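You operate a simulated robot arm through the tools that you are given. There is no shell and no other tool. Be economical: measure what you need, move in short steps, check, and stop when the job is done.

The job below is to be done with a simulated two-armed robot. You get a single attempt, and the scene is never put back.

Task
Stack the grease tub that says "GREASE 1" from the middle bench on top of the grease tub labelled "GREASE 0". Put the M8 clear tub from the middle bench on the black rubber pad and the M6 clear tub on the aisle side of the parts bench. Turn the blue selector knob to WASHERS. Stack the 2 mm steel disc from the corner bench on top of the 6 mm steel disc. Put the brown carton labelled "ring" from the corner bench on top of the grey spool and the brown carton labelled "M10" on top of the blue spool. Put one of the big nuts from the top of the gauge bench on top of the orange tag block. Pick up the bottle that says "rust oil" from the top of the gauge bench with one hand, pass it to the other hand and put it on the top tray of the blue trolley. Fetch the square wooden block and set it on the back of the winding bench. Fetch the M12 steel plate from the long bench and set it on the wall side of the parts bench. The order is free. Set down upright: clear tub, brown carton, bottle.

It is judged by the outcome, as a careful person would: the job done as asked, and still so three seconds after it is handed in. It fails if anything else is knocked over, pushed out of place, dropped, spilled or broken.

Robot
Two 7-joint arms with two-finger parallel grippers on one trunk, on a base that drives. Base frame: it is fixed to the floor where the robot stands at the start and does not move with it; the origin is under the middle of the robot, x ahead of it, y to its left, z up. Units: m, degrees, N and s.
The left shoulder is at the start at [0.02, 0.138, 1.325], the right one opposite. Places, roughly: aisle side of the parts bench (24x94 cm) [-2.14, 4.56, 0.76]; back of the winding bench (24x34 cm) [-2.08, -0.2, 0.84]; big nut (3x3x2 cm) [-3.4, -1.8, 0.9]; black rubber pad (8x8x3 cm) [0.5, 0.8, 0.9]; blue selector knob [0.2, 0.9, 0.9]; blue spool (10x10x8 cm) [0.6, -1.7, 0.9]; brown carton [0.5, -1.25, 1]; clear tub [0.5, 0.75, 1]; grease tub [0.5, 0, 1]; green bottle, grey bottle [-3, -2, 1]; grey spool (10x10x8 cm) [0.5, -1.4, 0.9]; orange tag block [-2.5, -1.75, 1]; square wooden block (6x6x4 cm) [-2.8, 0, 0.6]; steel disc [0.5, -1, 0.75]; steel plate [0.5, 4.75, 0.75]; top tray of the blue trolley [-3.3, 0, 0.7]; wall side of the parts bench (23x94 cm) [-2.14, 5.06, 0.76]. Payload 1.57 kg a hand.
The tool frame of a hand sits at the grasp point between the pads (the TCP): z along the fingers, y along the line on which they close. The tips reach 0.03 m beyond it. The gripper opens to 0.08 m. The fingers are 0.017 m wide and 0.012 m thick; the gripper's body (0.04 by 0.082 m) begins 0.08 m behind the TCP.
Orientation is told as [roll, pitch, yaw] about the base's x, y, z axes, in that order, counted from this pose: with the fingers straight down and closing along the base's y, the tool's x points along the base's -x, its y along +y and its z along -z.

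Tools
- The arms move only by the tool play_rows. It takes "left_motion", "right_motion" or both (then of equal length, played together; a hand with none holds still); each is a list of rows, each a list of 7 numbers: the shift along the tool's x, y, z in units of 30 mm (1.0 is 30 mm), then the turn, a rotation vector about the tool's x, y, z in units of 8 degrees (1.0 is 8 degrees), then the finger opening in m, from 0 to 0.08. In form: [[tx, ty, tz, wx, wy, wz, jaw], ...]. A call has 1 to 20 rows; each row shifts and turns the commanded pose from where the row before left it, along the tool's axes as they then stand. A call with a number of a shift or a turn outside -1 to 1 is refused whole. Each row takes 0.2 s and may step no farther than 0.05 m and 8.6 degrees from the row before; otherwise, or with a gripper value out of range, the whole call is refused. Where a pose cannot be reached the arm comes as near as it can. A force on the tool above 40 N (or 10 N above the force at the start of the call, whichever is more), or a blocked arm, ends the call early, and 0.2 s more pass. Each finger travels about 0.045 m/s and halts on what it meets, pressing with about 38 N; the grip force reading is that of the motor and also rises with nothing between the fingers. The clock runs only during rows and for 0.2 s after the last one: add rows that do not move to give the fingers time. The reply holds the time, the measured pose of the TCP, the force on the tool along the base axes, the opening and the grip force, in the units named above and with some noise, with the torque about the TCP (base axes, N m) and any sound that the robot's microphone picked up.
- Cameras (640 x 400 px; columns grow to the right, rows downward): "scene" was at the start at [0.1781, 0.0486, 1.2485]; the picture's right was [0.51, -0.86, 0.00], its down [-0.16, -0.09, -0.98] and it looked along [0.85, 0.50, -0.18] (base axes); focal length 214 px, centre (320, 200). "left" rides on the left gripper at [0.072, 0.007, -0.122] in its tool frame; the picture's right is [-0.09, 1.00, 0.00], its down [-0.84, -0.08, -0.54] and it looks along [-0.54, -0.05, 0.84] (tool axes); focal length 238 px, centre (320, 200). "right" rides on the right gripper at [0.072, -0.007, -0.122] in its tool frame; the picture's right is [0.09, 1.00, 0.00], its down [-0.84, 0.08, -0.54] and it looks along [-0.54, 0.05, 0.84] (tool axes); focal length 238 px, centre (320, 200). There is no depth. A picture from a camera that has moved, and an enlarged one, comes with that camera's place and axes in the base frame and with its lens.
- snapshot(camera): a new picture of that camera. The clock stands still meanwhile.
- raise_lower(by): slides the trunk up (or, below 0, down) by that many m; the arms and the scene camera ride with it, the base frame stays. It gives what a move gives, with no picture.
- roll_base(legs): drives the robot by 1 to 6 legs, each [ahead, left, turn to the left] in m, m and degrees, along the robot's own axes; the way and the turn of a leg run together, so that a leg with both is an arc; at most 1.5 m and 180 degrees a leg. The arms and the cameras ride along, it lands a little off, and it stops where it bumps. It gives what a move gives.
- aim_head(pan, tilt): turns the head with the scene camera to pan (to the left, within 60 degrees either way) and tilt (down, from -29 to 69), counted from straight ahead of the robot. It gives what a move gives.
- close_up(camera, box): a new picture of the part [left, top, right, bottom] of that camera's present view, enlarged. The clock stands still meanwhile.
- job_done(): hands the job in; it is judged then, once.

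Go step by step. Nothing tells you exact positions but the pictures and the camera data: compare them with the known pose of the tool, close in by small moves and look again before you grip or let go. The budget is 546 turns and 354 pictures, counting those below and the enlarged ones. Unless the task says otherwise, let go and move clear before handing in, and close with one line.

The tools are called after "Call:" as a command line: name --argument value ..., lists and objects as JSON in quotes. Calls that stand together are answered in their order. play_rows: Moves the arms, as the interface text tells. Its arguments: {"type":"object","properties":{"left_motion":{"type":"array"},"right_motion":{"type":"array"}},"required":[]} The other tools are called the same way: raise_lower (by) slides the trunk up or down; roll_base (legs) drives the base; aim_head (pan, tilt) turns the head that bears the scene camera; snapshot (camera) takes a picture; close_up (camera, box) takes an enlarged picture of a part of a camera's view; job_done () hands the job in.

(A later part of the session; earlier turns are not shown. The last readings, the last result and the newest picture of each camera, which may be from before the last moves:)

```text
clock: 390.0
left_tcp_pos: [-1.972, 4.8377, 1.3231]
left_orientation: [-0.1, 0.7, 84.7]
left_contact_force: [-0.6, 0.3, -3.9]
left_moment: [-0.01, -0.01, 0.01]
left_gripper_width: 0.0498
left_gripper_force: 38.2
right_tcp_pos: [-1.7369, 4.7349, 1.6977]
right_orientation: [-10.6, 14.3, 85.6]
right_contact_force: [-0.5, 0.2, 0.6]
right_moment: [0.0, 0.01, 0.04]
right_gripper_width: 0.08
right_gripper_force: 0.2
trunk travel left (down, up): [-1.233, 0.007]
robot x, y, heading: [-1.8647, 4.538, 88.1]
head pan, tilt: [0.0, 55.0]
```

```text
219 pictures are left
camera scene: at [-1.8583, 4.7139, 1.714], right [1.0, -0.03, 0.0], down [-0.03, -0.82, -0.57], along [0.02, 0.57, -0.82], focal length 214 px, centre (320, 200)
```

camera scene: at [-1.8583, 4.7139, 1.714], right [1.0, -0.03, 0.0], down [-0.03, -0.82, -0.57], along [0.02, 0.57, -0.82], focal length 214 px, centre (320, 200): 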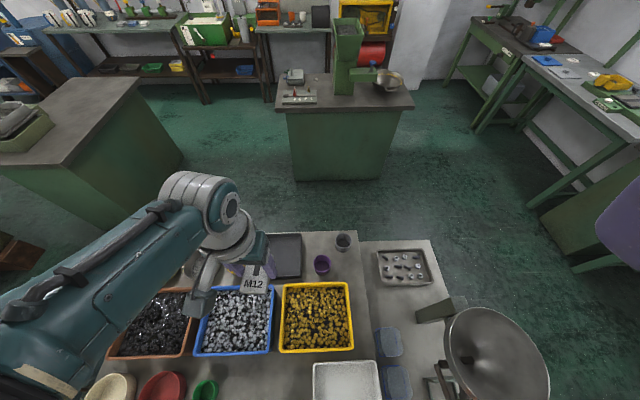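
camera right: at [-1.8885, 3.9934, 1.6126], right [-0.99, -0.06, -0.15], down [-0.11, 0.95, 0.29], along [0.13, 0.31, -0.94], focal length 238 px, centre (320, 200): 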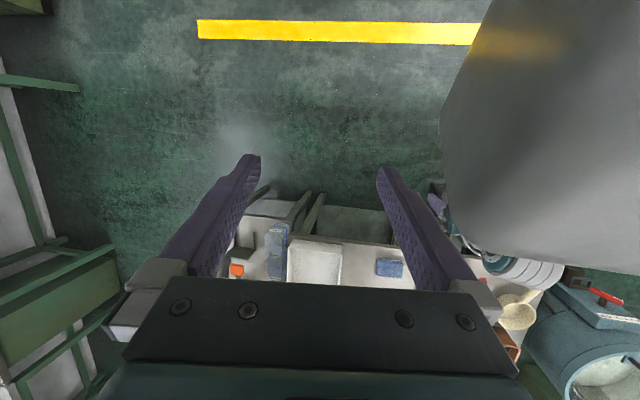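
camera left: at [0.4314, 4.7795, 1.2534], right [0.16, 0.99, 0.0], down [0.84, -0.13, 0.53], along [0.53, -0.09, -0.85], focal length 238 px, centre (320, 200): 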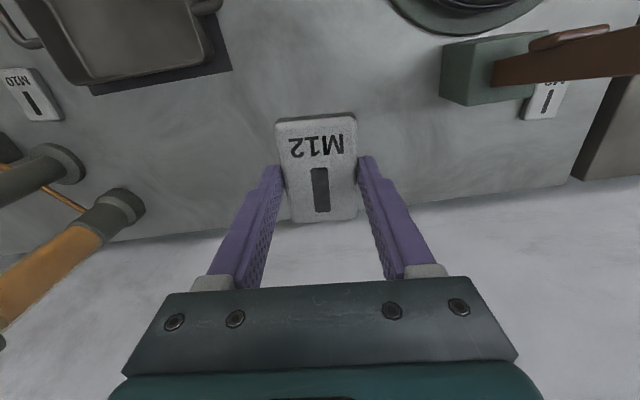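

The base passes under. A free spot in the wall-side strip is at ≈(−1.72, 5.01), but the funnel is near my right arm; I approach from the back side instead.

Call:
roll_base --legs '[[0.85, 0, 0]]'

Call:
roll_base --legs '[[0, 0, -178]]'

Call:
aim_head --pan 0 --tilt 60

Call:
snapshot --camera "scene"

Call:
snapshot --camera "left"

```text
clock: 394.6
left_tcp_pos: [-1.9381, 5.6984, 1.3217]
left_orientation: [0.0, 0.7, 84.5]
left_contact_force: [-0.5, -0.3, -2.9]
left_moment: [0.05, 0.01, 0.0]
left_gripper_width: 0.0494
left_gripper_force: 38.0
right_tcp_pos: [-1.7043, 5.5949, 1.698]
right_orientation: [-10.5, 14.5, 85.2]
right_contact_force: [-1.5, 0.0, 0.2]
right_moment: [-0.02, -0.03, -0.01]
right_gripper_width: 0.08
right_gripper_force: 0.1
trunk travel left (down, up): [-1.233, 0.007]
robot x, y, heading: [-1.83, 5.4016, 87.5]
head pan, tilt: [0.0, 55.0]
```

```text
clock: 402.2
left_tcp_pos: [-1.7023, 5.1114, 1.3221]
left_orientation: [-0.1, 0.8, -91.4]
left_contact_force: [-0.3, -0.6, -2.8]
left_moment: [0.0, -0.01, 0.0]
left_gripper_width: 0.0497
left_gripper_force: 38.4
right_tcp_pos: [-1.9427, 5.1979, 1.6973]
right_orientation: [-10.4, 14.4, -90.6]
right_contact_force: [-0.1, -0.3, -0.6]
right_moment: [0.0, -0.01, -0.01]
right_gripper_width: 0.0799
right_gripper_force: 0.1
trunk travel left (down, up): [-1.233, 0.007]
robot x, y, heading: [-1.8324, 5.4007, -88.3]
head pan, tilt: [0.0, 55.0]
```

```text
clock: 402.9
left_tcp_pos: [-1.7009, 5.1124, 1.3206]
left_orientation: [-0.1, 0.7, -91.4]
left_contact_force: [0.4, -0.2, -2.5]
left_moment: [-0.01, 0.02, -0.04]
left_gripper_width: 0.0494
left_gripper_force: 38.2
right_tcp_pos: [-1.9415, 5.1978, 1.6967]
right_orientation: [-10.5, 14.4, -90.6]
right_contact_force: [-0.3, -0.1, 0.1]
right_moment: [0.01, 0.01, 0.02]
right_gripper_width: 0.0799
right_gripper_force: 0.1
trunk travel left (down, up): [-1.233, 0.007]
robot x, y, heading: [-1.831, 5.4009, -88.0]
head pan, tilt: [0.0, 60.0]
```

```text
218 pictures are left
camera scene: at [-1.8273, 5.2354, 1.7079], right [-1.0, -0.03, 0.0], down [-0.03, 0.87, -0.5], along [0.02, -0.5, -0.87], focal length 214 px, centre (320, 200)
```

scene: 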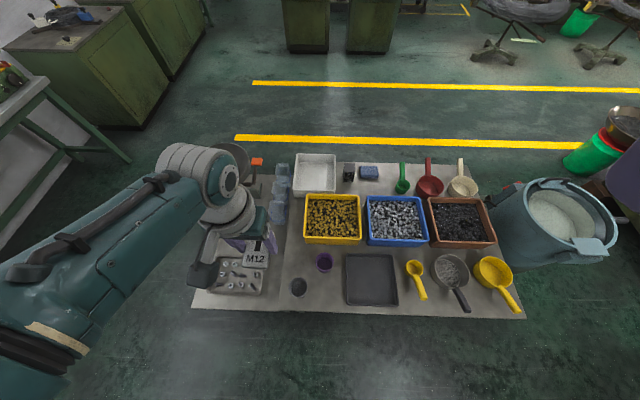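

```text
217 pictures are left
camera left: at [-1.6948, 5.1827, 1.4434], right [0.99, -0.12, 0.0], down [-0.1, -0.84, 0.53], along [-0.06, -0.53, -0.85], focal length 238 px, centre (320, 200)
```

left: 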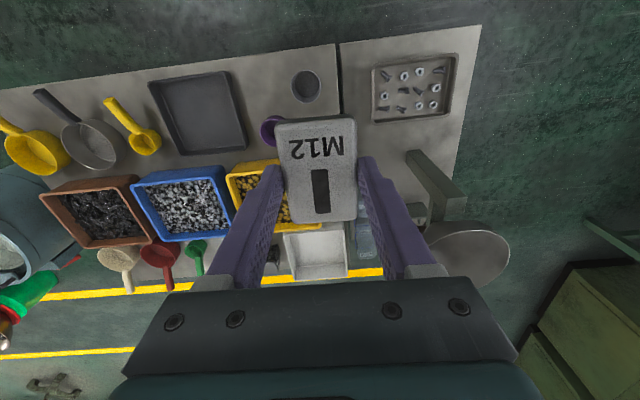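

From behind I see a clear gap between the grey cup and the dark tray: ≈(−1.845, 5.12). I shift there and lower.

Call:
roll_base --legs '[[0, -0.145, 0]]'

Call:
raise_lower --by -0.35

Call:
snapshot --camera "left"

```text
clock: 404.2
left_tcp_pos: [-1.8462, 5.1079, 1.3215]
left_orientation: [-0.1, 0.7, -91.2]
left_contact_force: [-0.7, -0.8, -2.5]
left_moment: [-0.04, -0.06, 0.02]
left_gripper_width: 0.0494
left_gripper_force: 38.2
right_tcp_pos: [-2.0875, 5.1915, 1.6974]
right_orientation: [-10.4, 14.6, -90.3]
right_contact_force: [0.1, 0.4, -0.6]
right_moment: [0.0, 0.03, 0.01]
right_gripper_width: 0.0803
right_gripper_force: 0.0
trunk travel left (down, up): [-1.233, 0.007]
robot x, y, heading: [-1.9766, 5.397, -88.0]
head pan, tilt: [0.0, 60.0]
```

```text
clock: 407.6
left_tcp_pos: [-1.8459, 5.1073, 0.9718]
left_orientation: [-0.1, 0.7, -91.2]
left_contact_force: [0.0, -0.2, -2.8]
left_moment: [0.0, 0.01, -0.01]
left_gripper_width: 0.0497
left_gripper_force: 37.7
right_tcp_pos: [-2.0873, 5.1928, 1.3467]
right_orientation: [-10.5, 14.4, -90.5]
right_contact_force: [0.1, 0.2, 0.5]
right_moment: [-0.04, -0.03, -0.01]
right_gripper_width: 0.0801
right_gripper_force: 0.0
trunk travel left (down, up): [-0.883, 0.357]
robot x, y, heading: [-1.9788, 5.3967, -87.9]
head pan, tilt: [0.0, 60.0]
```

```text
216 pictures are left
camera left: at [-1.8391, 5.1781, 1.0934], right [0.99, -0.11, 0.0], down [-0.09, -0.84, 0.53], along [-0.06, -0.53, -0.85], focal length 238 px, centre (320, 200)
```

left: 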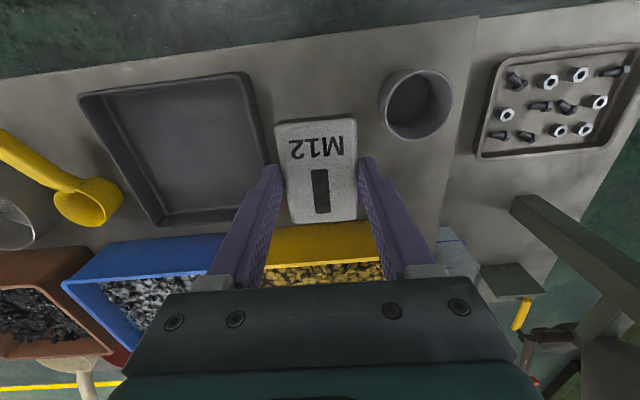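

Call:
play_rows --left_motion '[[0.33, 0, 0, 0, 0, 0, 0.03], [0, 0, 0, 0, 0, 0, 0.03]]'

Call:
raise_lower --by -0.15

Call:
snapshot --camera "left"

```text
clock: 408.2
left_tcp_pos: [-1.8465, 5.1176, 0.9717]
left_orientation: [0.0, 0.7, -91.2]
left_contact_force: [0.2, 0.8, -3.5]
left_moment: [-0.01, 0.0, 0.0]
left_gripper_width: 0.0498
left_gripper_force: 37.9
right_tcp_pos: [-2.0872, 5.1926, 1.3484]
right_orientation: [-10.5, 14.4, -90.4]
right_contact_force: [-0.7, 0.2, -0.3]
right_moment: [0.02, -0.02, 0.0]
right_gripper_width: 0.0798
right_gripper_force: 0.1
trunk travel left (down, up): [-0.883, 0.357]
robot x, y, heading: [-1.9759, 5.3983, -87.7]
head pan, tilt: [0.0, 60.0]
```

```text
clock: 410.0
left_tcp_pos: [-1.8454, 5.1166, 0.821]
left_orientation: [-0.1, 0.7, -91.1]
left_contact_force: [0.0, -0.4, -3.4]
left_moment: [0.01, -0.04, 0.0]
left_gripper_width: 0.0495
left_gripper_force: 38.1
right_tcp_pos: [-2.0868, 5.1929, 1.198]
right_orientation: [-10.5, 14.4, -90.3]
right_contact_force: [0.3, -0.3, 0.7]
right_moment: [0.01, 0.0, -0.01]
right_gripper_width: 0.0799
right_gripper_force: 0.1
trunk travel left (down, up): [-0.733, 0.507]
robot x, y, heading: [-1.9739, 5.3963, -88.3]
head pan, tilt: [0.0, 60.0]
```

```text
215 pictures are left
camera left: at [-1.8387, 5.1879, 0.9438], right [0.99, -0.11, 0.0], down [-0.09, -0.84, 0.53], along [-0.06, -0.53, -0.85], focal length 238 px, centre (320, 200)
```

left: 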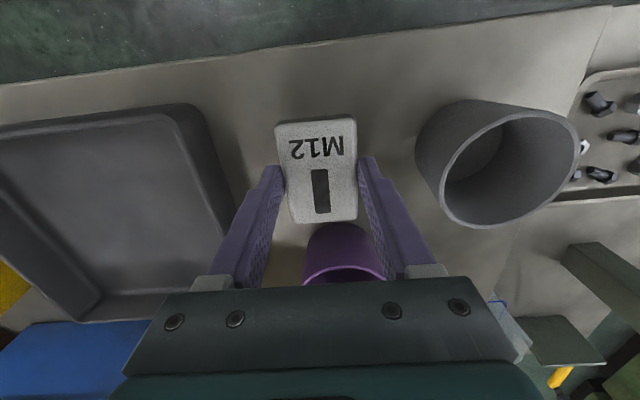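

Call:
play_rows --left_motion '[[0, 0, 0.5, 0, 0, 0, 0.03], [0, 0, 0.3, 0, 0, 0, 0.03], [0, 0, 0.15, 0, 0, 0, 0.03], [0, 0, 0.1, 0, 0, 0, 0.03], [0, 0, 0, 0, 0, 0, 0.03]]'

```text
clock: 411.2
left_tcp_pos: [-1.8466, 5.1184, 0.7907]
left_orientation: [-0.1, 0.7, -91.2]
left_contact_force: [-1.5, 10.6, 36.8]
left_moment: [0.28, -0.06, -0.01]
left_gripper_width: 0.0495
left_gripper_force: 37.8
right_tcp_pos: [-2.0867, 5.1932, 1.1986]
right_orientation: [-10.5, 14.3, -90.4]
right_contact_force: [1.1, 0.2, 0.1]
right_moment: [0.02, 0.01, -0.01]
right_gripper_width: 0.0798
right_gripper_force: 0.1
trunk travel left (down, up): [-0.733, 0.507]
robot x, y, heading: [-1.9755, 5.3958, -87.7]
head pan, tilt: [0.0, 60.0]
```

Contact. Release and rise.

Call:
play_rows --left_motion '[[0, 0, -0.05, 0, 0, 0, 0.03], [0, 0, 0, 0, 0, 0, 0.055], [0, 0, 0, 0, 0, 0, 0.065], [0, 0, 0, 0, 0, 0, 0.065]]'

Call:
raise_lower --by 0.4

Call:
snapshot --camera "left"

```text
clock: 412.2
left_tcp_pos: [-1.8454, 5.1168, 0.7923]
left_orientation: [0.0, 0.7, -91.1]
left_contact_force: [-0.1, -0.2, 0.2]
left_moment: [0.02, -0.01, 0.01]
left_gripper_width: 0.0652
left_gripper_force: 0.1
right_tcp_pos: [-2.0868, 5.1925, 1.1974]
right_orientation: [-10.4, 14.3, -90.5]
right_contact_force: [0.6, -0.2, -0.1]
right_moment: [0.0, 0.0, 0.0]
right_gripper_width: 0.0799
right_gripper_force: 0.0
trunk travel left (down, up): [-0.733, 0.507]
robot x, y, heading: [-1.972, 5.397, -87.7]
head pan, tilt: [0.0, 60.0]
```

```text
clock: 416.0
left_tcp_pos: [-1.8453, 5.1172, 1.1923]
left_orientation: [0.0, 0.8, -91.2]
left_contact_force: [-0.4, -0.8, 0.0]
left_moment: [-0.01, -0.02, -0.01]
left_gripper_width: 0.0649
left_gripper_force: 0.1
right_tcp_pos: [-2.0865, 5.1931, 1.5967]
right_orientation: [-10.5, 14.4, -90.5]
right_contact_force: [0.8, 0.4, -0.6]
right_moment: [0.01, 0.02, 0.01]
right_gripper_width: 0.08
right_gripper_force: 0.1
trunk travel left (down, up): [-1.133, 0.107]
robot x, y, heading: [-1.9771, 5.396, -87.8]
head pan, tilt: [0.0, 60.0]
```

```text
214 pictures are left
camera left: at [-1.8385, 5.1878, 1.3138], right [0.99, -0.11, 0.0], down [-0.09, -0.84, 0.53], along [-0.06, -0.53, -0.85], focal length 238 px, centre (320, 200)
```

left: 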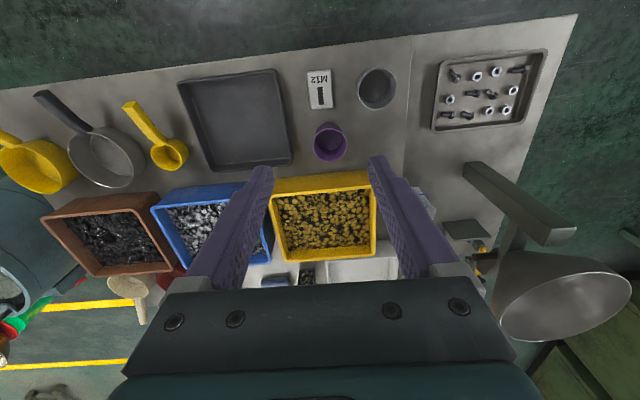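

M12 plate placed. Now I travel back toward the trolley/winding-bench area.

Call:
roll_base --legs '[[1.45, 0, 0], [0, 1.3, 0], [1.45, 0, -1], [1.45, 0, 0]]'

Call:
aim_head --pan -50 --tilt 20

Call:
snapshot --camera "scene"

```text
clock: 442.8
left_tcp_pos: [-0.3513, 0.8611, 1.1922]
left_orientation: [0.0, 0.7, -89.4]
left_contact_force: [-0.5, -0.5, -0.7]
left_moment: [-0.01, 0.03, 0.02]
left_gripper_width: 0.0652
left_gripper_force: 0.0
right_tcp_pos: [-0.5944, 0.9279, 1.597]
right_orientation: [-10.5, 14.5, -88.7]
right_contact_force: [0.3, -0.4, 0.2]
right_moment: [-0.01, 0.01, 0.0]
right_gripper_width: 0.0803
right_gripper_force: 0.0
trunk travel left (down, up): [-1.133, 0.107]
robot x, y, heading: [-0.4873, 1.1351, -86.0]
head pan, tilt: [0.0, 60.0]
```

```text
clock: 443.9
left_tcp_pos: [-0.3507, 0.8603, 1.193]
left_orientation: [0.1, 0.7, -89.6]
left_contact_force: [0.0, 0.4, -0.1]
left_moment: [0.03, 0.02, 0.0]
left_gripper_width: 0.0651
left_gripper_force: 0.0
right_tcp_pos: [-0.5953, 0.9277, 1.5972]
right_orientation: [-10.5, 14.3, -88.7]
right_contact_force: [0.6, -0.3, -0.6]
right_moment: [0.01, -0.02, -0.01]
right_gripper_width: 0.08
right_gripper_force: 0.0
trunk travel left (down, up): [-1.133, 0.107]
robot x, y, heading: [-0.4908, 1.1343, -86.2]
head pan, tilt: [-50.0, 20.0]
```

```text
213 pictures are left
camera scene: at [-0.5517, 0.9716, 1.666], right [-0.69, 0.72, 0.0], down [0.25, 0.24, -0.94], along [-0.68, -0.65, -0.34], focal length 214 px, centre (320, 200)
```

scene: 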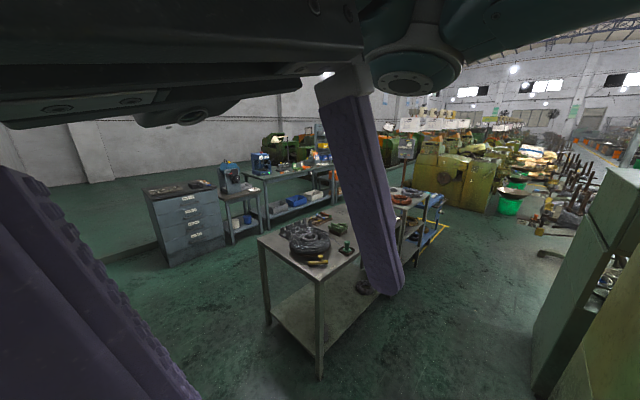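

I see the winding bench (coils), the blue trolley behind, and the gauge bench farther. I drive on and look from the other side.

Call:
roll_base --legs '[[1.45, -0.15, 0], [0.55, 0, -94]]'

Call:
aim_head --pan 0 --tilt 20

Call:
snapshot --camera "scene"

```text
clock: 455.1
left_tcp_pos: [-1.1899, -0.7629, 1.1926]
left_orientation: [-0.1, 0.8, 175.3]
left_contact_force: [-0.5, 0.5, 0.2]
left_moment: [-0.02, -0.01, 0.02]
left_gripper_width: 0.0652
left_gripper_force: 0.0
right_tcp_pos: [-1.1008, -0.5266, 1.5968]
right_orientation: [-10.5, 14.4, 176.1]
right_contact_force: [-0.7, 0.5, -0.3]
right_moment: [-0.01, 0.0, 0.01]
right_gripper_width: 0.0798
right_gripper_force: 0.1
trunk travel left (down, up): [-1.133, 0.107]
robot x, y, heading: [-0.9065, -0.6497, 178.7]
head pan, tilt: [-50.0, 20.0]
cut short: leg 2
```

```text
clock: 456.2
left_tcp_pos: [-1.1899, -0.7628, 1.1919]
left_orientation: [-0.1, 0.7, 175.4]
left_contact_force: [-0.2, -0.4, 0.2]
left_moment: [0.03, -0.01, 0.02]
left_gripper_width: 0.065
left_gripper_force: 0.1
right_tcp_pos: [-1.1001, -0.5262, 1.5968]
right_orientation: [-10.4, 14.4, 176.0]
right_contact_force: [0.1, 0.2, -0.2]
right_moment: [0.02, 0.03, -0.02]
right_gripper_width: 0.0799
right_gripper_force: 0.1
trunk travel left (down, up): [-1.133, 0.107]
robot x, y, heading: [-0.9062, -0.6519, 178.8]
head pan, tilt: [0.0, 20.0]
```

```text
212 pictures are left
camera scene: at [-1.0987, -0.6437, 1.666], right [0.03, 1.0, 0.0], down [0.34, -0.01, -0.94], along [-0.94, 0.02, -0.34], focal length 214 px, centre (320, 200)
```

scene: 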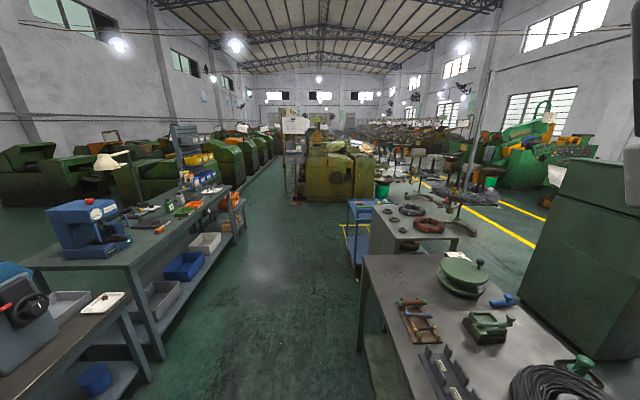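

Call:
close_up --camera "scene" --box '[320, 180, 560, 330]'

Call:
close_up --camera "scene" --box '[20, 110, 260, 270]'

```text
2.67 times, centred on (440, 255) of scene
camera zoom: at [-1.0987, -0.6437, 1.666], right [0.03, 1.0, 0.0], down [0.34, -0.01, -0.94], along [-0.94, 0.02, -0.34], focal length 572 px, centre (0, 53)
```

zoom: 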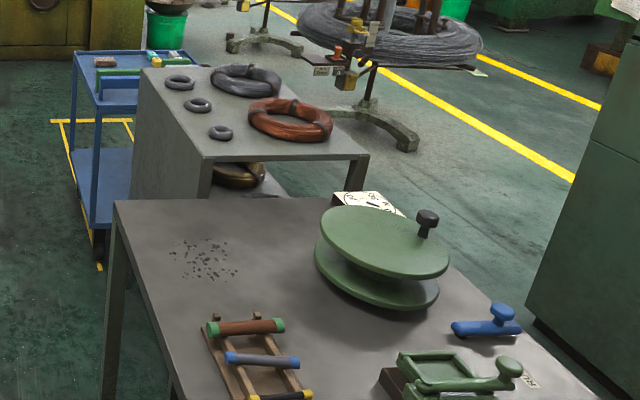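

```text
2.50 times, centred on (140, 190) of scene
camera zoom: at [-1.0987, -0.6437, 1.666], right [0.03, 1.0, 0.0], down [0.34, -0.01, -0.94], along [-0.94, 0.02, -0.34], focal length 536 px, centre (770, 225)
```

zoom: 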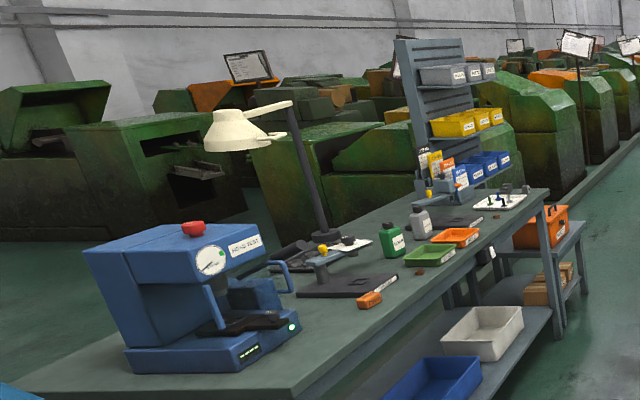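

The back of the winding bench (empty area) is confirmed at (−2.08, −0.2). The orange tag block and bottles are on the gauge bench. I drive along the corridor and face the gauge bench.

Call:
roll_base --legs '[[1.0, 0.15, 0], [0.75, 0, 0], [0, 0, 90]]'

Call:
aim_head --pan 0 --tilt 35

Call:
snapshot --camera "scene"

```text
clock: 468.9
left_tcp_pos: [-2.531, -1.0572, 1.192]
left_orientation: [0.0, 0.6, -95.1]
left_contact_force: [0.1, 0.1, -0.1]
left_moment: [0.0, 0.02, -0.01]
left_gripper_width: 0.065
left_gripper_force: 0.0
right_tcp_pos: [-2.7657, -0.966, 1.5955]
right_orientation: [-10.5, 14.4, -94.2]
right_contact_force: [0.0, 0.5, 0.6]
right_moment: [-0.01, 0.02, -0.03]
right_gripper_width: 0.0801
right_gripper_force: 0.1
trunk travel left (down, up): [-1.133, 0.107]
robot x, y, heading: [-2.6379, -0.7678, -91.8]
head pan, tilt: [0.0, 20.0]
```

```text
clock: 469.6
left_tcp_pos: [-2.5303, -1.0566, 1.193]
left_orientation: [0.0, 0.7, -95.1]
left_contact_force: [-0.9, 0.2, -0.3]
left_moment: [0.01, -0.05, 0.0]
left_gripper_width: 0.0653
left_gripper_force: 0.0
right_tcp_pos: [-2.7667, -0.9661, 1.5976]
right_orientation: [-10.5, 14.3, -94.2]
right_contact_force: [0.0, -0.4, -0.5]
right_moment: [0.01, 0.0, -0.02]
right_gripper_width: 0.0801
right_gripper_force: 0.0
trunk travel left (down, up): [-1.133, 0.107]
robot x, y, heading: [-2.6428, -0.7739, -91.9]
head pan, tilt: [0.0, 35.0]
```

```text
209 pictures are left
camera scene: at [-2.6499, -0.9577, 1.6423], right [-1.0, 0.03, 0.0], down [0.02, 0.57, -0.82], along [-0.03, -0.82, -0.57], focal length 214 px, centre (320, 200)
```

scene: 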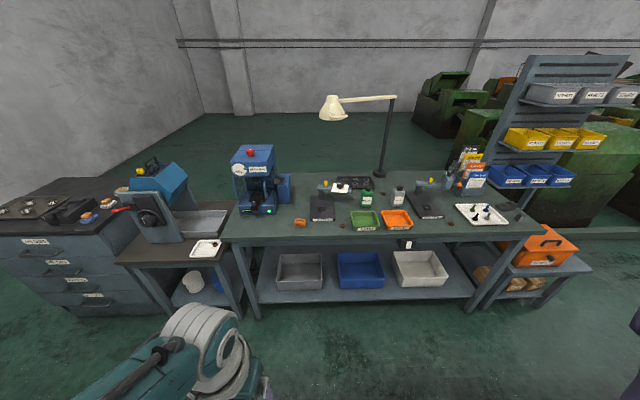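

Call:
close_up --camera "scene" --box '[220, 170, 400, 260]'

Call:
close_up --camera "scene" --box '[380, 170, 560, 260]'

```text
3.56 times, centred on (310, 215) of scene
camera zoom: at [-2.6499, -0.9577, 1.6423], right [-1.0, 0.03, 0.0], down [0.02, 0.57, -0.82], along [-0.03, -0.82, -0.57], focal length 763 px, centre (356, 147)
```

zoom: 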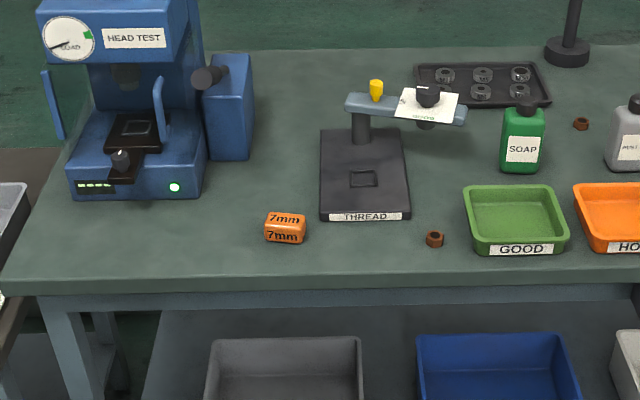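

```text
3.56 times, centred on (470, 215) of scene
camera zoom: at [-2.6499, -0.9577, 1.6423], right [-1.0, 0.03, 0.0], down [0.02, 0.57, -0.82], along [-0.03, -0.82, -0.57], focal length 763 px, centre (-213, 147)
```

zoom: 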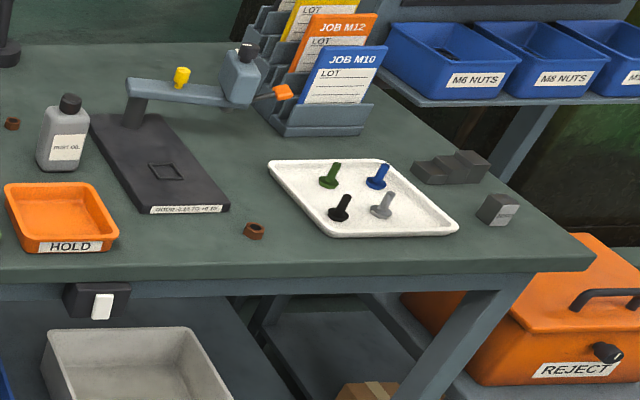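

Orange block at ≈(−2.58, −1.81); the nearest big nut at ≈(−2.795, −1.786). I go over the nut.

Call:
roll_base --legs '[[0, -0.24, 0], [0.7, 0, 0]]'

Call:
snapshot --camera "left"

```text
clock: 474.9
left_tcp_pos: [-2.797, -1.7592, 1.1921]
left_orientation: [-0.1, 0.6, -95.4]
left_contact_force: [1.2, 0.2, 0.0]
left_moment: [0.01, 0.0, 0.01]
left_gripper_width: 0.0652
left_gripper_force: 0.0
right_tcp_pos: [-3.0332, -1.6681, 1.5973]
right_orientation: [-10.5, 14.5, -94.5]
right_contact_force: [0.4, -0.4, 0.4]
right_moment: [0.02, -0.04, -0.02]
right_gripper_width: 0.08
right_gripper_force: 0.1
trunk travel left (down, up): [-1.133, 0.107]
robot x, y, heading: [-2.9032, -1.4694, -92.0]
head pan, tilt: [0.0, 35.0]
```

```text
206 pictures are left
camera left: at [-2.7848, -1.6907, 1.3138], right [0.98, -0.18, 0.0], down [-0.16, -0.83, 0.53], along [-0.1, -0.52, -0.85], focal length 238 px, centre (320, 200)
```

left: 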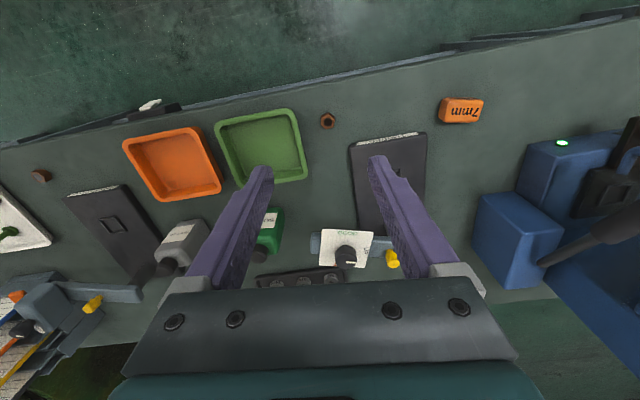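

Call:
play_rows --left_motion '[[-0.6, 0.18, 0, 0, 0, 0, 0.06], [-0.57, 0.17, 0, 0, 0, 0, 0.06], [0, 0, 0, 0, 0, 0, 0.06]]'

Call:
raise_lower --by -0.19

Call:
snapshot --camera "left"

```text
clock: 475.7
left_tcp_pos: [-2.7879, -1.7903, 1.198]
left_orientation: [-0.1, 0.7, -95.4]
left_contact_force: [1.3, -0.2, 0.2]
left_moment: [0.0, -0.01, 0.01]
left_gripper_width: 0.0598
left_gripper_force: 0.0
left hand out of reach, approached as far as the arm can: row 2
right_tcp_pos: [-3.0329, -1.6683, 1.5967]
right_orientation: [-10.5, 14.4, -94.5]
right_contact_force: [0.2, -0.1, 1.0]
right_moment: [0.0, 0.02, 0.03]
right_gripper_width: 0.0799
right_gripper_force: 0.1
trunk travel left (down, up): [-1.133, 0.107]
robot x, y, heading: [-2.9124, -1.4731, -91.9]
head pan, tilt: [0.0, 35.0]
```

```text
clock: 477.8
left_tcp_pos: [-2.7883, -1.7895, 1.0086]
left_orientation: [0.0, 0.7, -95.4]
left_contact_force: [-0.5, 1.1, -0.1]
left_moment: [0.02, -0.01, -0.02]
left_gripper_width: 0.06
left_gripper_force: 0.0
right_tcp_pos: [-3.0321, -1.6676, 1.4072]
right_orientation: [-10.5, 14.3, -94.6]
right_contact_force: [0.7, 0.1, 0.7]
right_moment: [-0.01, 0.01, -0.02]
right_gripper_width: 0.0798
right_gripper_force: 0.1
trunk travel left (down, up): [-0.943, 0.297]
robot x, y, heading: [-2.9081, -1.4729, -92.0]
head pan, tilt: [0.0, 35.0]
```

```text
205 pictures are left
camera left: at [-2.7764, -1.7206, 1.1294], right [0.98, -0.18, 0.0], down [-0.16, -0.83, 0.53], along [-0.1, -0.52, -0.85], focal length 238 px, centre (320, 200)
```

left: 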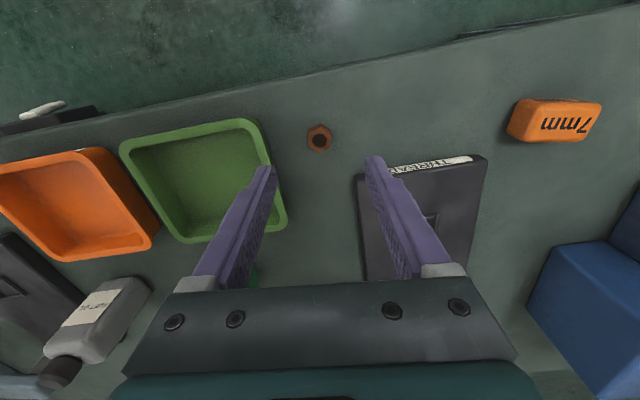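

Call:
play_rows --left_motion '[[0, 0, -1, 0, 0, 0, 0.06], [0, 0, -1, 0, 0, 0, 0.06], [0, 0, -1, 0, 0, 0, 0.06], [0, 0, -0.5, 0, 0, 0, 0.06], [-0.26, -0.11, 0, 0, 0, 0, 0.06]]'

Call:
raise_lower --by -0.17

Call:
snapshot --camera "left"

```text
clock: 479.0
left_tcp_pos: [-2.7927, -1.7995, 1.1129]
left_orientation: [-0.1, 0.7, -95.4]
left_contact_force: [-0.3, -0.1, -0.3]
left_moment: [-0.02, 0.03, 0.03]
left_gripper_width: 0.06
left_gripper_force: 0.0
right_tcp_pos: [-3.0324, -1.668, 1.4075]
right_orientation: [-10.5, 14.4, -94.5]
right_contact_force: [-0.3, -1.0, 0.6]
right_moment: [0.0, -0.02, 0.0]
right_gripper_width: 0.0802
right_gripper_force: 0.1
trunk travel left (down, up): [-0.943, 0.297]
robot x, y, heading: [-2.9091, -1.4739, -92.2]
head pan, tilt: [0.0, 35.0]
```

```text
clock: 480.9
left_tcp_pos: [-2.7919, -1.8007, 0.9439]
left_orientation: [0.0, 0.8, -95.5]
left_contact_force: [-1.1, -0.8, 0.4]
left_moment: [0.01, 0.01, -0.04]
left_gripper_width: 0.0601
left_gripper_force: 0.1
right_tcp_pos: [-3.0335, -1.6683, 1.2376]
right_orientation: [-10.5, 14.3, -94.5]
right_contact_force: [0.7, -0.8, -0.5]
right_moment: [0.01, 0.0, 0.01]
right_gripper_width: 0.0798
right_gripper_force: 0.1
trunk travel left (down, up): [-0.773, 0.467]
robot x, y, heading: [-2.9041, -1.4729, -92.0]
head pan, tilt: [0.0, 35.0]
```

```text
204 pictures are left
camera left: at [-2.7803, -1.7298, 1.0644], right [0.98, -0.18, 0.0], down [-0.16, -0.83, 0.53], along [-0.1, -0.52, -0.85], focal length 238 px, centre (320, 200)
```

left: 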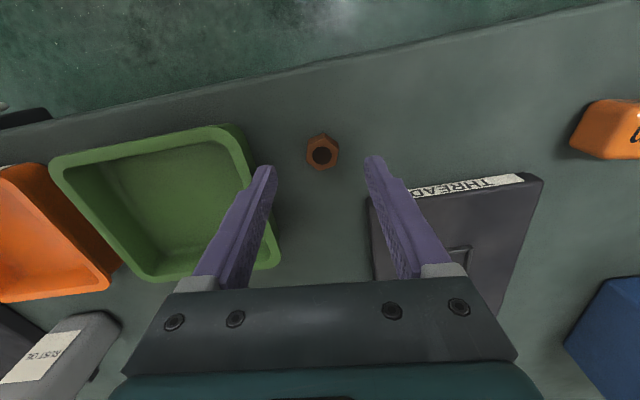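

Call:
play_rows --left_motion '[[-0.17, -0.03, 0, 0, 0, 0, 0.046], [0, 0, 0.8, 0, 0, 0, 0.046], [0, 0, 0.8, 0, 0, 0, 0.046], [0, 0, 0, 0, 0, 0, 0.046]]'

Call:
snapshot --camera "left"

```text
clock: 481.7
left_tcp_pos: [-2.7945, -1.8036, 0.9097]
left_orientation: [0.0, 1.1, -95.3]
left_contact_force: [1.9, 6.1, 17.3]
left_moment: [0.04, -0.02, 0.03]
left_gripper_width: 0.0452
left_gripper_force: 0.0
right_tcp_pos: [-3.0321, -1.6692, 1.2391]
right_orientation: [-10.5, 14.4, -94.5]
right_contact_force: [-0.1, 0.0, -0.6]
right_moment: [0.0, -0.02, 0.0]
right_gripper_width: 0.0797
right_gripper_force: 0.1
trunk travel left (down, up): [-0.773, 0.467]
robot x, y, heading: [-2.9049, -1.471, -91.8]
head pan, tilt: [0.0, 35.0]
stopped in row 3 (left hand): the force on the tool passed its limit at 108 N (the readings are from after the stop); the commanded pose is now the measured one
```

```text
203 pictures are left
camera left: at [-2.7822, -1.7352, 1.0324], right [0.98, -0.18, 0.0], down [-0.16, -0.84, 0.53], along [-0.1, -0.52, -0.85], focal length 238 px, centre (320, 200)
```

left: 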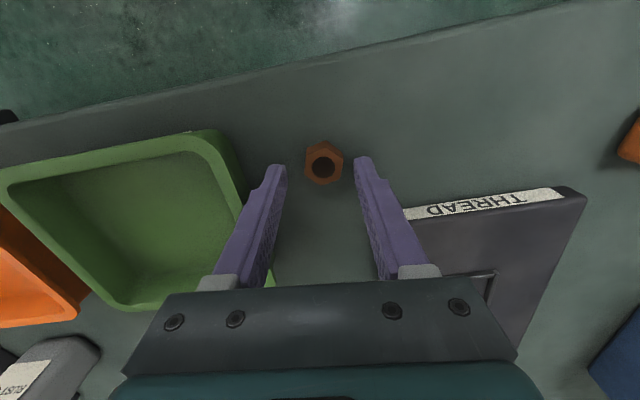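

Bench top here is 0.88 (harder touch than wanted, no harm seen). I rise and recenter on the nut.

Call:
play_rows --left_motion '[[0, 0, -0.4, 0, 0, 0, 0.046], [0.4, 0.07, 0, 0, 0, 0, 0.046], [0, 0, 0.25, 0, 0, 0, 0.046], [0, 0, 0, 0, 0, 0, 0.046]]'

Call:
close_up --camera "left" --box '[240, 100, 400, 240]'

```text
clock: 482.7
left_tcp_pos: [-2.7926, -1.7911, 0.9141]
left_orientation: [0.0, 1.0, -95.3]
left_contact_force: [-0.1, -0.1, -0.9]
left_moment: [-0.01, -0.01, -0.03]
left_gripper_width: 0.046
left_gripper_force: 0.0
right_tcp_pos: [-3.033, -1.6678, 1.2381]
right_orientation: [-10.4, 14.5, -94.5]
right_contact_force: [0.6, -0.4, 0.0]
right_moment: [-0.01, 0.0, 0.01]
right_gripper_width: 0.0801
right_gripper_force: 0.1
trunk travel left (down, up): [-0.773, 0.467]
robot x, y, heading: [-2.9083, -1.4719, -92.2]
head pan, tilt: [0.0, 35.0]
```

```text
2.86 times, centred on (320, 170) of left
camera zoom: at [-2.78, -1.7232, 1.0363], right [0.98, -0.18, 0.0], down [-0.16, -0.84, 0.53], along [-0.1, -0.52, -0.85], focal length 681 px, centre (320, 286)
```

zoom: 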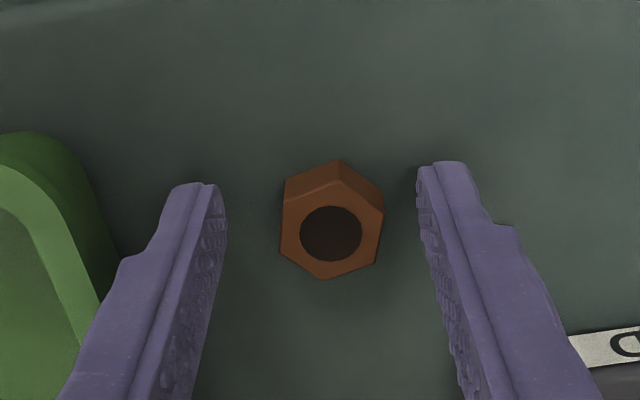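

Call:
play_rows --left_motion '[[0, 0.07, 0.04, 0, 0, 0, 0.046], [0, 0, 0, 0, 0, 0, 0.035], [0, 0, 0, 0, 0, 0, 0.02], [0, 0, 0, 0, 0, 0, 0.02], [0, 0, 0, 0, 0, 0, 0.02], [0, 0, 0, 0, 0, 0, 0.02]]'

Call:
raise_lower --by 0.1

Call:
close_up --camera "left" --box '[240, 100, 400, 240]'

```text
clock: 484.1
left_tcp_pos: [-2.7899, -1.7916, 0.9127]
left_orientation: [-0.2, 1.1, -95.4]
left_contact_force: [0.3, -0.8, 1.3]
left_moment: [0.0, 0.0, -0.03]
left_gripper_width: 0.022
left_gripper_force: 34.3
right_tcp_pos: [-3.0328, -1.6683, 1.2392]
right_orientation: [-10.5, 14.4, -94.5]
right_contact_force: [0.2, 0.0, 0.6]
right_moment: [0.03, 0.0, -0.01]
right_gripper_width: 0.0799
right_gripper_force: 0.1
trunk travel left (down, up): [-0.773, 0.467]
robot x, y, heading: [-2.9088, -1.4776, -92.1]
head pan, tilt: [0.0, 35.0]
```

```text
clock: 485.4
left_tcp_pos: [-2.7903, -1.7913, 1.0123]
left_orientation: [-0.1, 1.2, -95.2]
left_contact_force: [-0.4, 0.0, -0.3]
left_moment: [0.0, -0.01, 0.02]
left_gripper_width: 0.0216
left_gripper_force: 34.2
right_tcp_pos: [-3.0329, -1.6684, 1.3379]
right_orientation: [-10.5, 14.3, -94.5]
right_contact_force: [0.3, -1.0, -1.3]
right_moment: [0.01, 0.01, -0.02]
right_gripper_width: 0.0802
right_gripper_force: 0.0
trunk travel left (down, up): [-0.873, 0.367]
robot x, y, heading: [-2.9073, -1.4706, -92.1]
head pan, tilt: [0.0, 35.0]
```

```text
2.86 times, centred on (320, 170) of left
camera zoom: at [-2.7778, -1.7234, 1.1347], right [0.98, -0.18, 0.0], down [-0.16, -0.84, 0.53], along [-0.1, -0.52, -0.85], focal length 681 px, centre (320, 286)
```

zoom: 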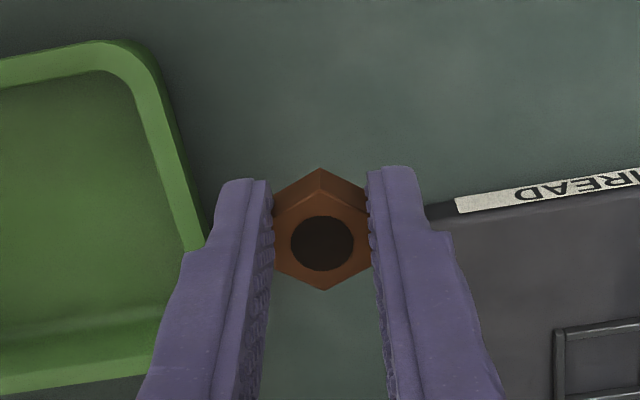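

Nut held. I move over the orange block at ≈(−2.579, −1.810).

Call:
roll_base --legs '[[0.01, 0.21, 0]]'

Call:
snapshot --camera "left"

```text
clock: 487.1
left_tcp_pos: [-2.5817, -1.8106, 1.0119]
left_orientation: [0.0, 1.1, -95.2]
left_contact_force: [-0.8, -0.3, -0.7]
left_moment: [-0.01, -0.03, 0.02]
left_gripper_width: 0.0217
left_gripper_force: 34.9
right_tcp_pos: [-2.8238, -1.6866, 1.3368]
right_orientation: [-10.4, 14.4, -94.4]
right_contact_force: [0.5, 0.2, -0.2]
right_moment: [0.01, 0.02, -0.04]
right_gripper_width: 0.0801
right_gripper_force: 0.1
trunk travel left (down, up): [-0.873, 0.367]
robot x, y, heading: [-2.7011, -1.4926, -91.8]
head pan, tilt: [0.0, 35.0]
```

```text
200 pictures are left
camera left: at [-2.5699, -1.7404, 1.1347], right [0.98, -0.18, 0.0], down [-0.15, -0.84, 0.53], along [-0.1, -0.52, -0.85], focal length 238 px, centre (320, 200)
```

left: 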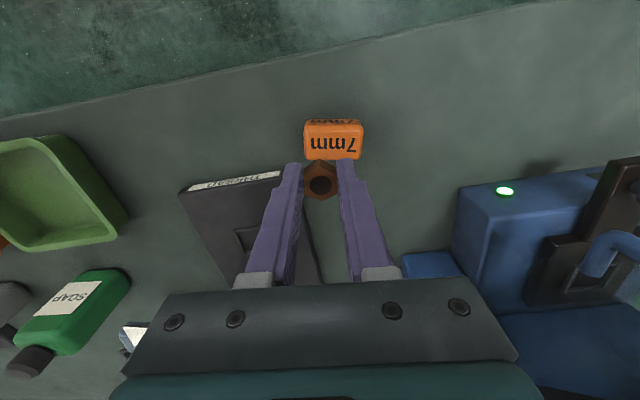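

Call:
play_rows --left_motion '[[-0.166, 0.367, 0, 0, 0, 0, 0.02], [0, 0, 0, 0, 0, 0, 0.02]]'

Call:
raise_lower --by -0.05

Call:
close_up --camera "left" --box '[240, 100, 400, 240]'

```text
clock: 487.7
left_tcp_pos: [-2.5721, -1.8144, 1.0124]
left_orientation: [-0.1, 1.1, -95.3]
left_contact_force: [0.0, -0.4, -0.3]
left_moment: [-0.01, 0.05, 0.04]
left_gripper_width: 0.0214
left_gripper_force: 34.5
right_tcp_pos: [-2.8252, -1.6855, 1.3374]
right_orientation: [-10.5, 14.4, -94.4]
right_contact_force: [0.9, 1.0, -0.5]
right_moment: [0.02, -0.01, 0.02]
right_gripper_width: 0.08
right_gripper_force: 0.0
trunk travel left (down, up): [-0.873, 0.367]
robot x, y, heading: [-2.699, -1.4881, -91.9]
head pan, tilt: [0.0, 35.0]
```

```text
clock: 488.6
left_tcp_pos: [-2.5733, -1.8159, 0.9615]
left_orientation: [-0.1, 1.1, -95.2]
left_contact_force: [0.3, 0.4, 0.4]
left_moment: [0.02, -0.02, 0.03]
left_gripper_width: 0.0216
left_gripper_force: 34.4
right_tcp_pos: [-2.8254, -1.684, 1.2871]
right_orientation: [-10.5, 14.4, -94.3]
right_contact_force: [-0.2, 0.3, 0.0]
right_moment: [0.03, -0.03, 0.02]
right_gripper_width: 0.0802
right_gripper_force: 0.2
trunk travel left (down, up): [-0.823, 0.417]
robot x, y, heading: [-2.6983, -1.4905, -91.9]
head pan, tilt: [0.0, 35.0]
```

```text
2.86 times, centred on (320, 170) of left
camera zoom: at [-2.56, -1.7465, 1.0848], right [0.98, -0.18, 0.0], down [-0.15, -0.84, 0.53], along [-0.1, -0.52, -0.85], focal length 681 px, centre (320, 286)
```

zoom: 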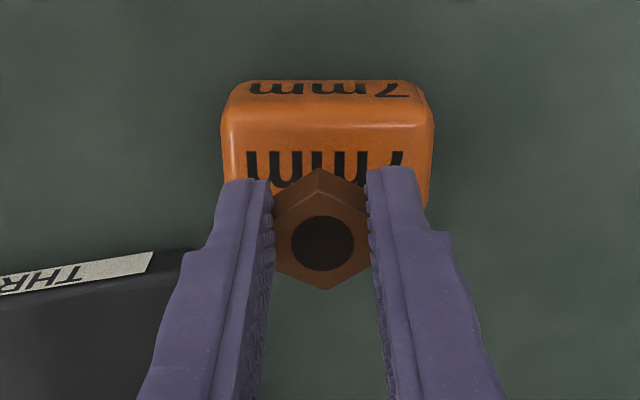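

Call:
play_rows --left_motion '[[0, 0.06, 0.15, 0, 0, 0, 0.02], [0, 0, 0.1, 0, 0, 0, 0.02], [0, 0, 0.06, 0, 0, 0, 0.02], [0, 0, 0, 0, 0, 0, 0.02]]'

Call:
close_up --camera "left" --box '[240, 100, 400, 240]'

```text
clock: 489.6
left_tcp_pos: [-2.5702, -1.8144, 0.9531]
left_orientation: [-0.1, 1.2, -95.1]
left_contact_force: [0.3, -0.5, -0.2]
left_moment: [0.02, 0.04, 0.0]
left_gripper_width: 0.0217
left_gripper_force: 34.8
right_tcp_pos: [-2.825, -1.6852, 1.2874]
right_orientation: [-10.5, 14.4, -94.5]
right_contact_force: [-0.1, 0.0, 0.0]
right_moment: [0.03, -0.03, -0.02]
right_gripper_width: 0.0799
right_gripper_force: 0.2
trunk travel left (down, up): [-0.823, 0.417]
robot x, y, heading: [-2.6939, -1.491, -91.9]
head pan, tilt: [0.0, 35.0]
```

```text
2.86 times, centred on (320, 170) of left
camera zoom: at [-2.5578, -1.746, 1.0755], right [0.98, -0.18, 0.0], down [-0.15, -0.84, 0.53], along [-0.1, -0.52, -0.85], focal length 681 px, centre (320, 286)
```

zoom: 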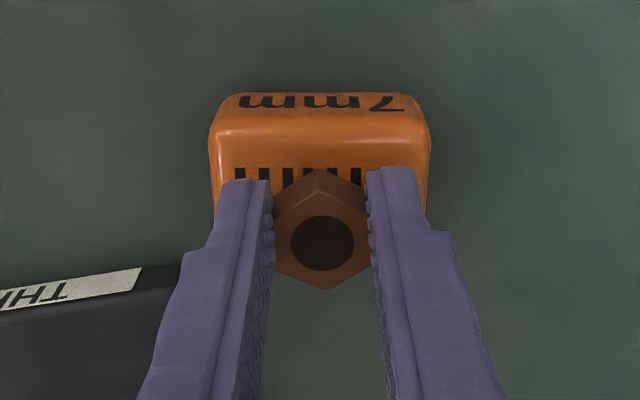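

Call:
play_rows --left_motion '[[-0.05, 0, 0.06, 0, 0, 0, 0.02], [0, 0, 0.06, 0, 0, 0, 0.02], [0, 0, 0.06, 0, 0, 0, 0.02]]'

```text
clock: 490.4
left_tcp_pos: [-2.5713, -1.8159, 0.9472]
left_orientation: [-0.1, 1.1, -95.2]
left_contact_force: [1.0, -0.6, 0.1]
left_moment: [-0.02, 0.0, -0.01]
left_gripper_width: 0.0217
left_gripper_force: 34.2
right_tcp_pos: [-2.8251, -1.6851, 1.2877]
right_orientation: [-10.6, 14.4, -94.4]
right_contact_force: [0.2, -0.2, 0.7]
right_moment: [0.0, -0.02, -0.01]
right_gripper_width: 0.0799
right_gripper_force: 0.1
trunk travel left (down, up): [-0.823, 0.417]
robot x, y, heading: [-2.6952, -1.4865, -92.1]
head pan, tilt: [0.0, 35.0]
```

Call:
play_rows --left_motion '[[0, 0, 0.06, 0, 0, 0, 0.02], [0, 0, 0.06, 0, 0, 0, 0.02], [0, 0, 0, 0, 0, 0, 0.02]]'

Call:
close_up --camera "left" --box '[240, 100, 400, 240]'

```text
clock: 491.2
left_tcp_pos: [-2.5706, -1.8174, 0.9454]
left_orientation: [-0.1, 0.8, -95.3]
left_contact_force: [-0.7, 6.5, 28.3]
left_moment: [0.1, 0.05, -0.05]
left_gripper_width: 0.0216
left_gripper_force: 34.9
right_tcp_pos: [-2.8242, -1.6863, 1.288]
right_orientation: [-10.5, 14.5, -94.4]
right_contact_force: [0.2, -0.6, -0.3]
right_moment: [0.02, -0.01, -0.05]
right_gripper_width: 0.0798
right_gripper_force: 0.0
trunk travel left (down, up): [-0.823, 0.417]
robot x, y, heading: [-2.6964, -1.4901, -91.7]
head pan, tilt: [0.0, 35.0]
```

```text
2.86 times, centred on (320, 170) of left
camera zoom: at [-2.5577, -1.7491, 1.0676], right [0.98, -0.18, 0.0], down [-0.15, -0.83, 0.53], along [-0.1, -0.52, -0.85], focal length 681 px, centre (320, 286)
```

zoom: 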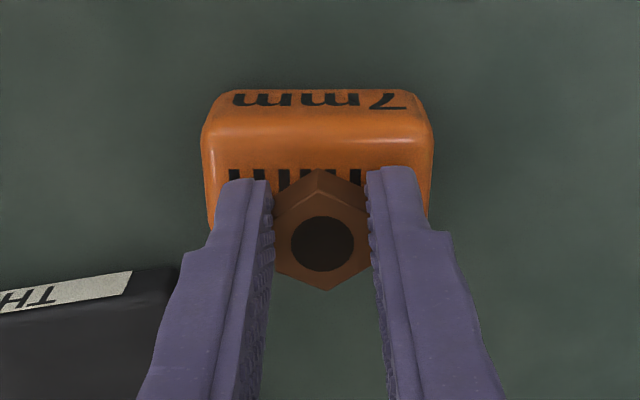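

Contact, centred on the block. I relieve and release.

Call:
play_rows --left_motion '[[0, 0, -0.04, 0, 0, 0, 0.02], [0, 0, 0, 0, 0, 0, 0.026], [0, 0, 0, 0, 0, 0, 0.036], [0, 0, 0, 0, 0, 0, 0.046], [0, 0, 0, 0, 0, 0, 0.046]]'

Call:
raise_lower --by 0.12

Call:
close_up --camera "left" --box '[240, 80, 400, 220]'

```text
clock: 492.4
left_tcp_pos: [-2.5704, -1.8161, 0.9448]
left_orientation: [-0.1, 1.1, -95.2]
left_contact_force: [0.6, -0.9, -0.3]
left_moment: [-0.03, -0.06, -0.03]
left_gripper_width: 0.0461
left_gripper_force: 0.1
right_tcp_pos: [-2.8246, -1.6857, 1.2882]
right_orientation: [-10.5, 14.4, -94.5]
right_contact_force: [0.0, -1.0, 0.0]
right_moment: [-0.01, -0.02, -0.02]
right_gripper_width: 0.0797
right_gripper_force: 0.0
trunk travel left (down, up): [-0.823, 0.417]
robot x, y, heading: [-2.6983, -1.4931, -92.2]
head pan, tilt: [0.0, 35.0]
```

```text
clock: 493.9
left_tcp_pos: [-2.5704, -1.8171, 1.0651]
left_orientation: [0.0, 1.0, -95.1]
left_contact_force: [0.5, 0.1, 0.5]
left_moment: [0.02, 0.02, 0.0]
left_gripper_width: 0.046
left_gripper_force: 0.0
right_tcp_pos: [-2.8244, -1.6854, 1.4079]
right_orientation: [-10.5, 14.4, -94.4]
right_contact_force: [0.3, -0.1, 0.8]
right_moment: [0.02, 0.01, -0.04]
right_gripper_width: 0.08
right_gripper_force: 0.1
trunk travel left (down, up): [-0.943, 0.297]
robot x, y, heading: [-2.699, -1.4929, -91.7]
head pan, tilt: [0.0, 35.0]
```

```text
2.86 times, centred on (320, 150) of left
camera zoom: at [-2.558, -1.7482, 1.1873], right [0.98, -0.18, 0.0], down [-0.15, -0.84, 0.53], along [-0.1, -0.52, -0.85], focal length 681 px, centre (320, 343)
```

zoom: 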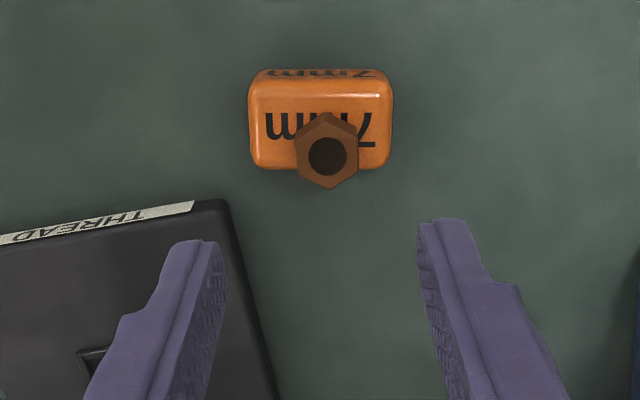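

The nut rests on the orange block. Next the rust-oil bottle: I raise and move over it.

Call:
raise_lower --by 0.13

Call:
roll_base --legs '[[0, -0.58, 0], [0.1, 0, 0]]'

Call:
snapshot --camera "left"

Call:
snapshot --camera "scene"

```text
clock: 495.5
left_tcp_pos: [-2.5709, -1.8177, 1.1951]
left_orientation: [-0.1, 0.9, -95.2]
left_contact_force: [-0.1, 0.4, 0.2]
left_moment: [0.0, 0.01, 0.02]
left_gripper_width: 0.0461
left_gripper_force: 0.1
right_tcp_pos: [-2.8245, -1.6852, 1.5377]
right_orientation: [-10.6, 14.4, -94.5]
right_contact_force: [0.6, -0.2, -0.2]
right_moment: [0.0, 0.02, 0.0]
right_gripper_width: 0.0798
right_gripper_force: 0.0
trunk travel left (down, up): [-1.073, 0.167]
robot x, y, heading: [-2.6995, -1.4892, -92.0]
head pan, tilt: [0.0, 35.0]
```

```text
clock: 499.6
left_tcp_pos: [-3.1634, -1.8961, 1.1944]
left_orientation: [-0.1, 1.1, -95.4]
left_contact_force: [0.1, 0.0, 0.3]
left_moment: [0.03, -0.02, 0.0]
left_gripper_width: 0.046
left_gripper_force: 0.1
right_tcp_pos: [-3.4167, -1.7646, 1.5384]
right_orientation: [-10.5, 14.5, -94.5]
right_contact_force: [-0.1, -0.2, 0.2]
right_moment: [-0.04, 0.0, -0.02]
right_gripper_width: 0.0797
right_gripper_force: 0.2
trunk travel left (down, up): [-1.073, 0.167]
robot x, y, heading: [-3.2915, -1.57, -92.0]
head pan, tilt: [0.0, 35.0]
```

```text
195 pictures are left
camera left: at [-3.1513, -1.8275, 1.3172], right [0.98, -0.18, 0.0], down [-0.16, -0.84, 0.53], along [-0.1, -0.52, -0.85], focal length 238 px, centre (320, 200)
```

left: 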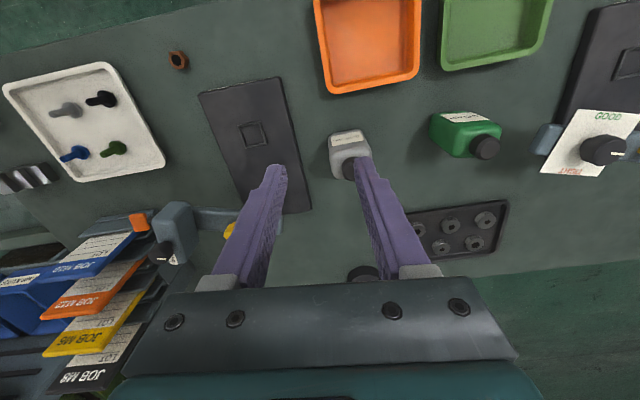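

```text
194 pictures are left
camera scene: at [-3.3007, -1.7565, 1.5822], right [-1.0, 0.04, 0.0], down [0.02, 0.57, -0.82], along [-0.03, -0.82, -0.57], focal length 214 px, centre (320, 200)
```

scene: 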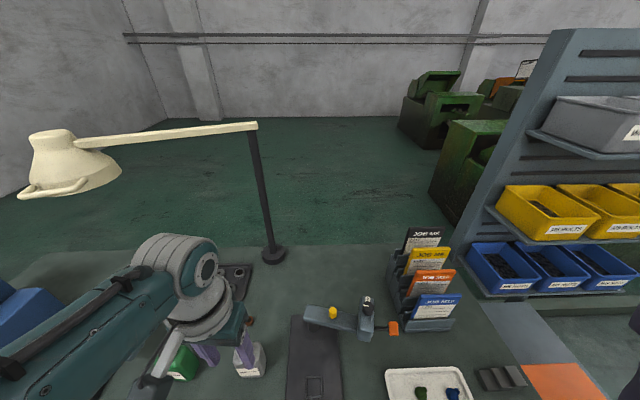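

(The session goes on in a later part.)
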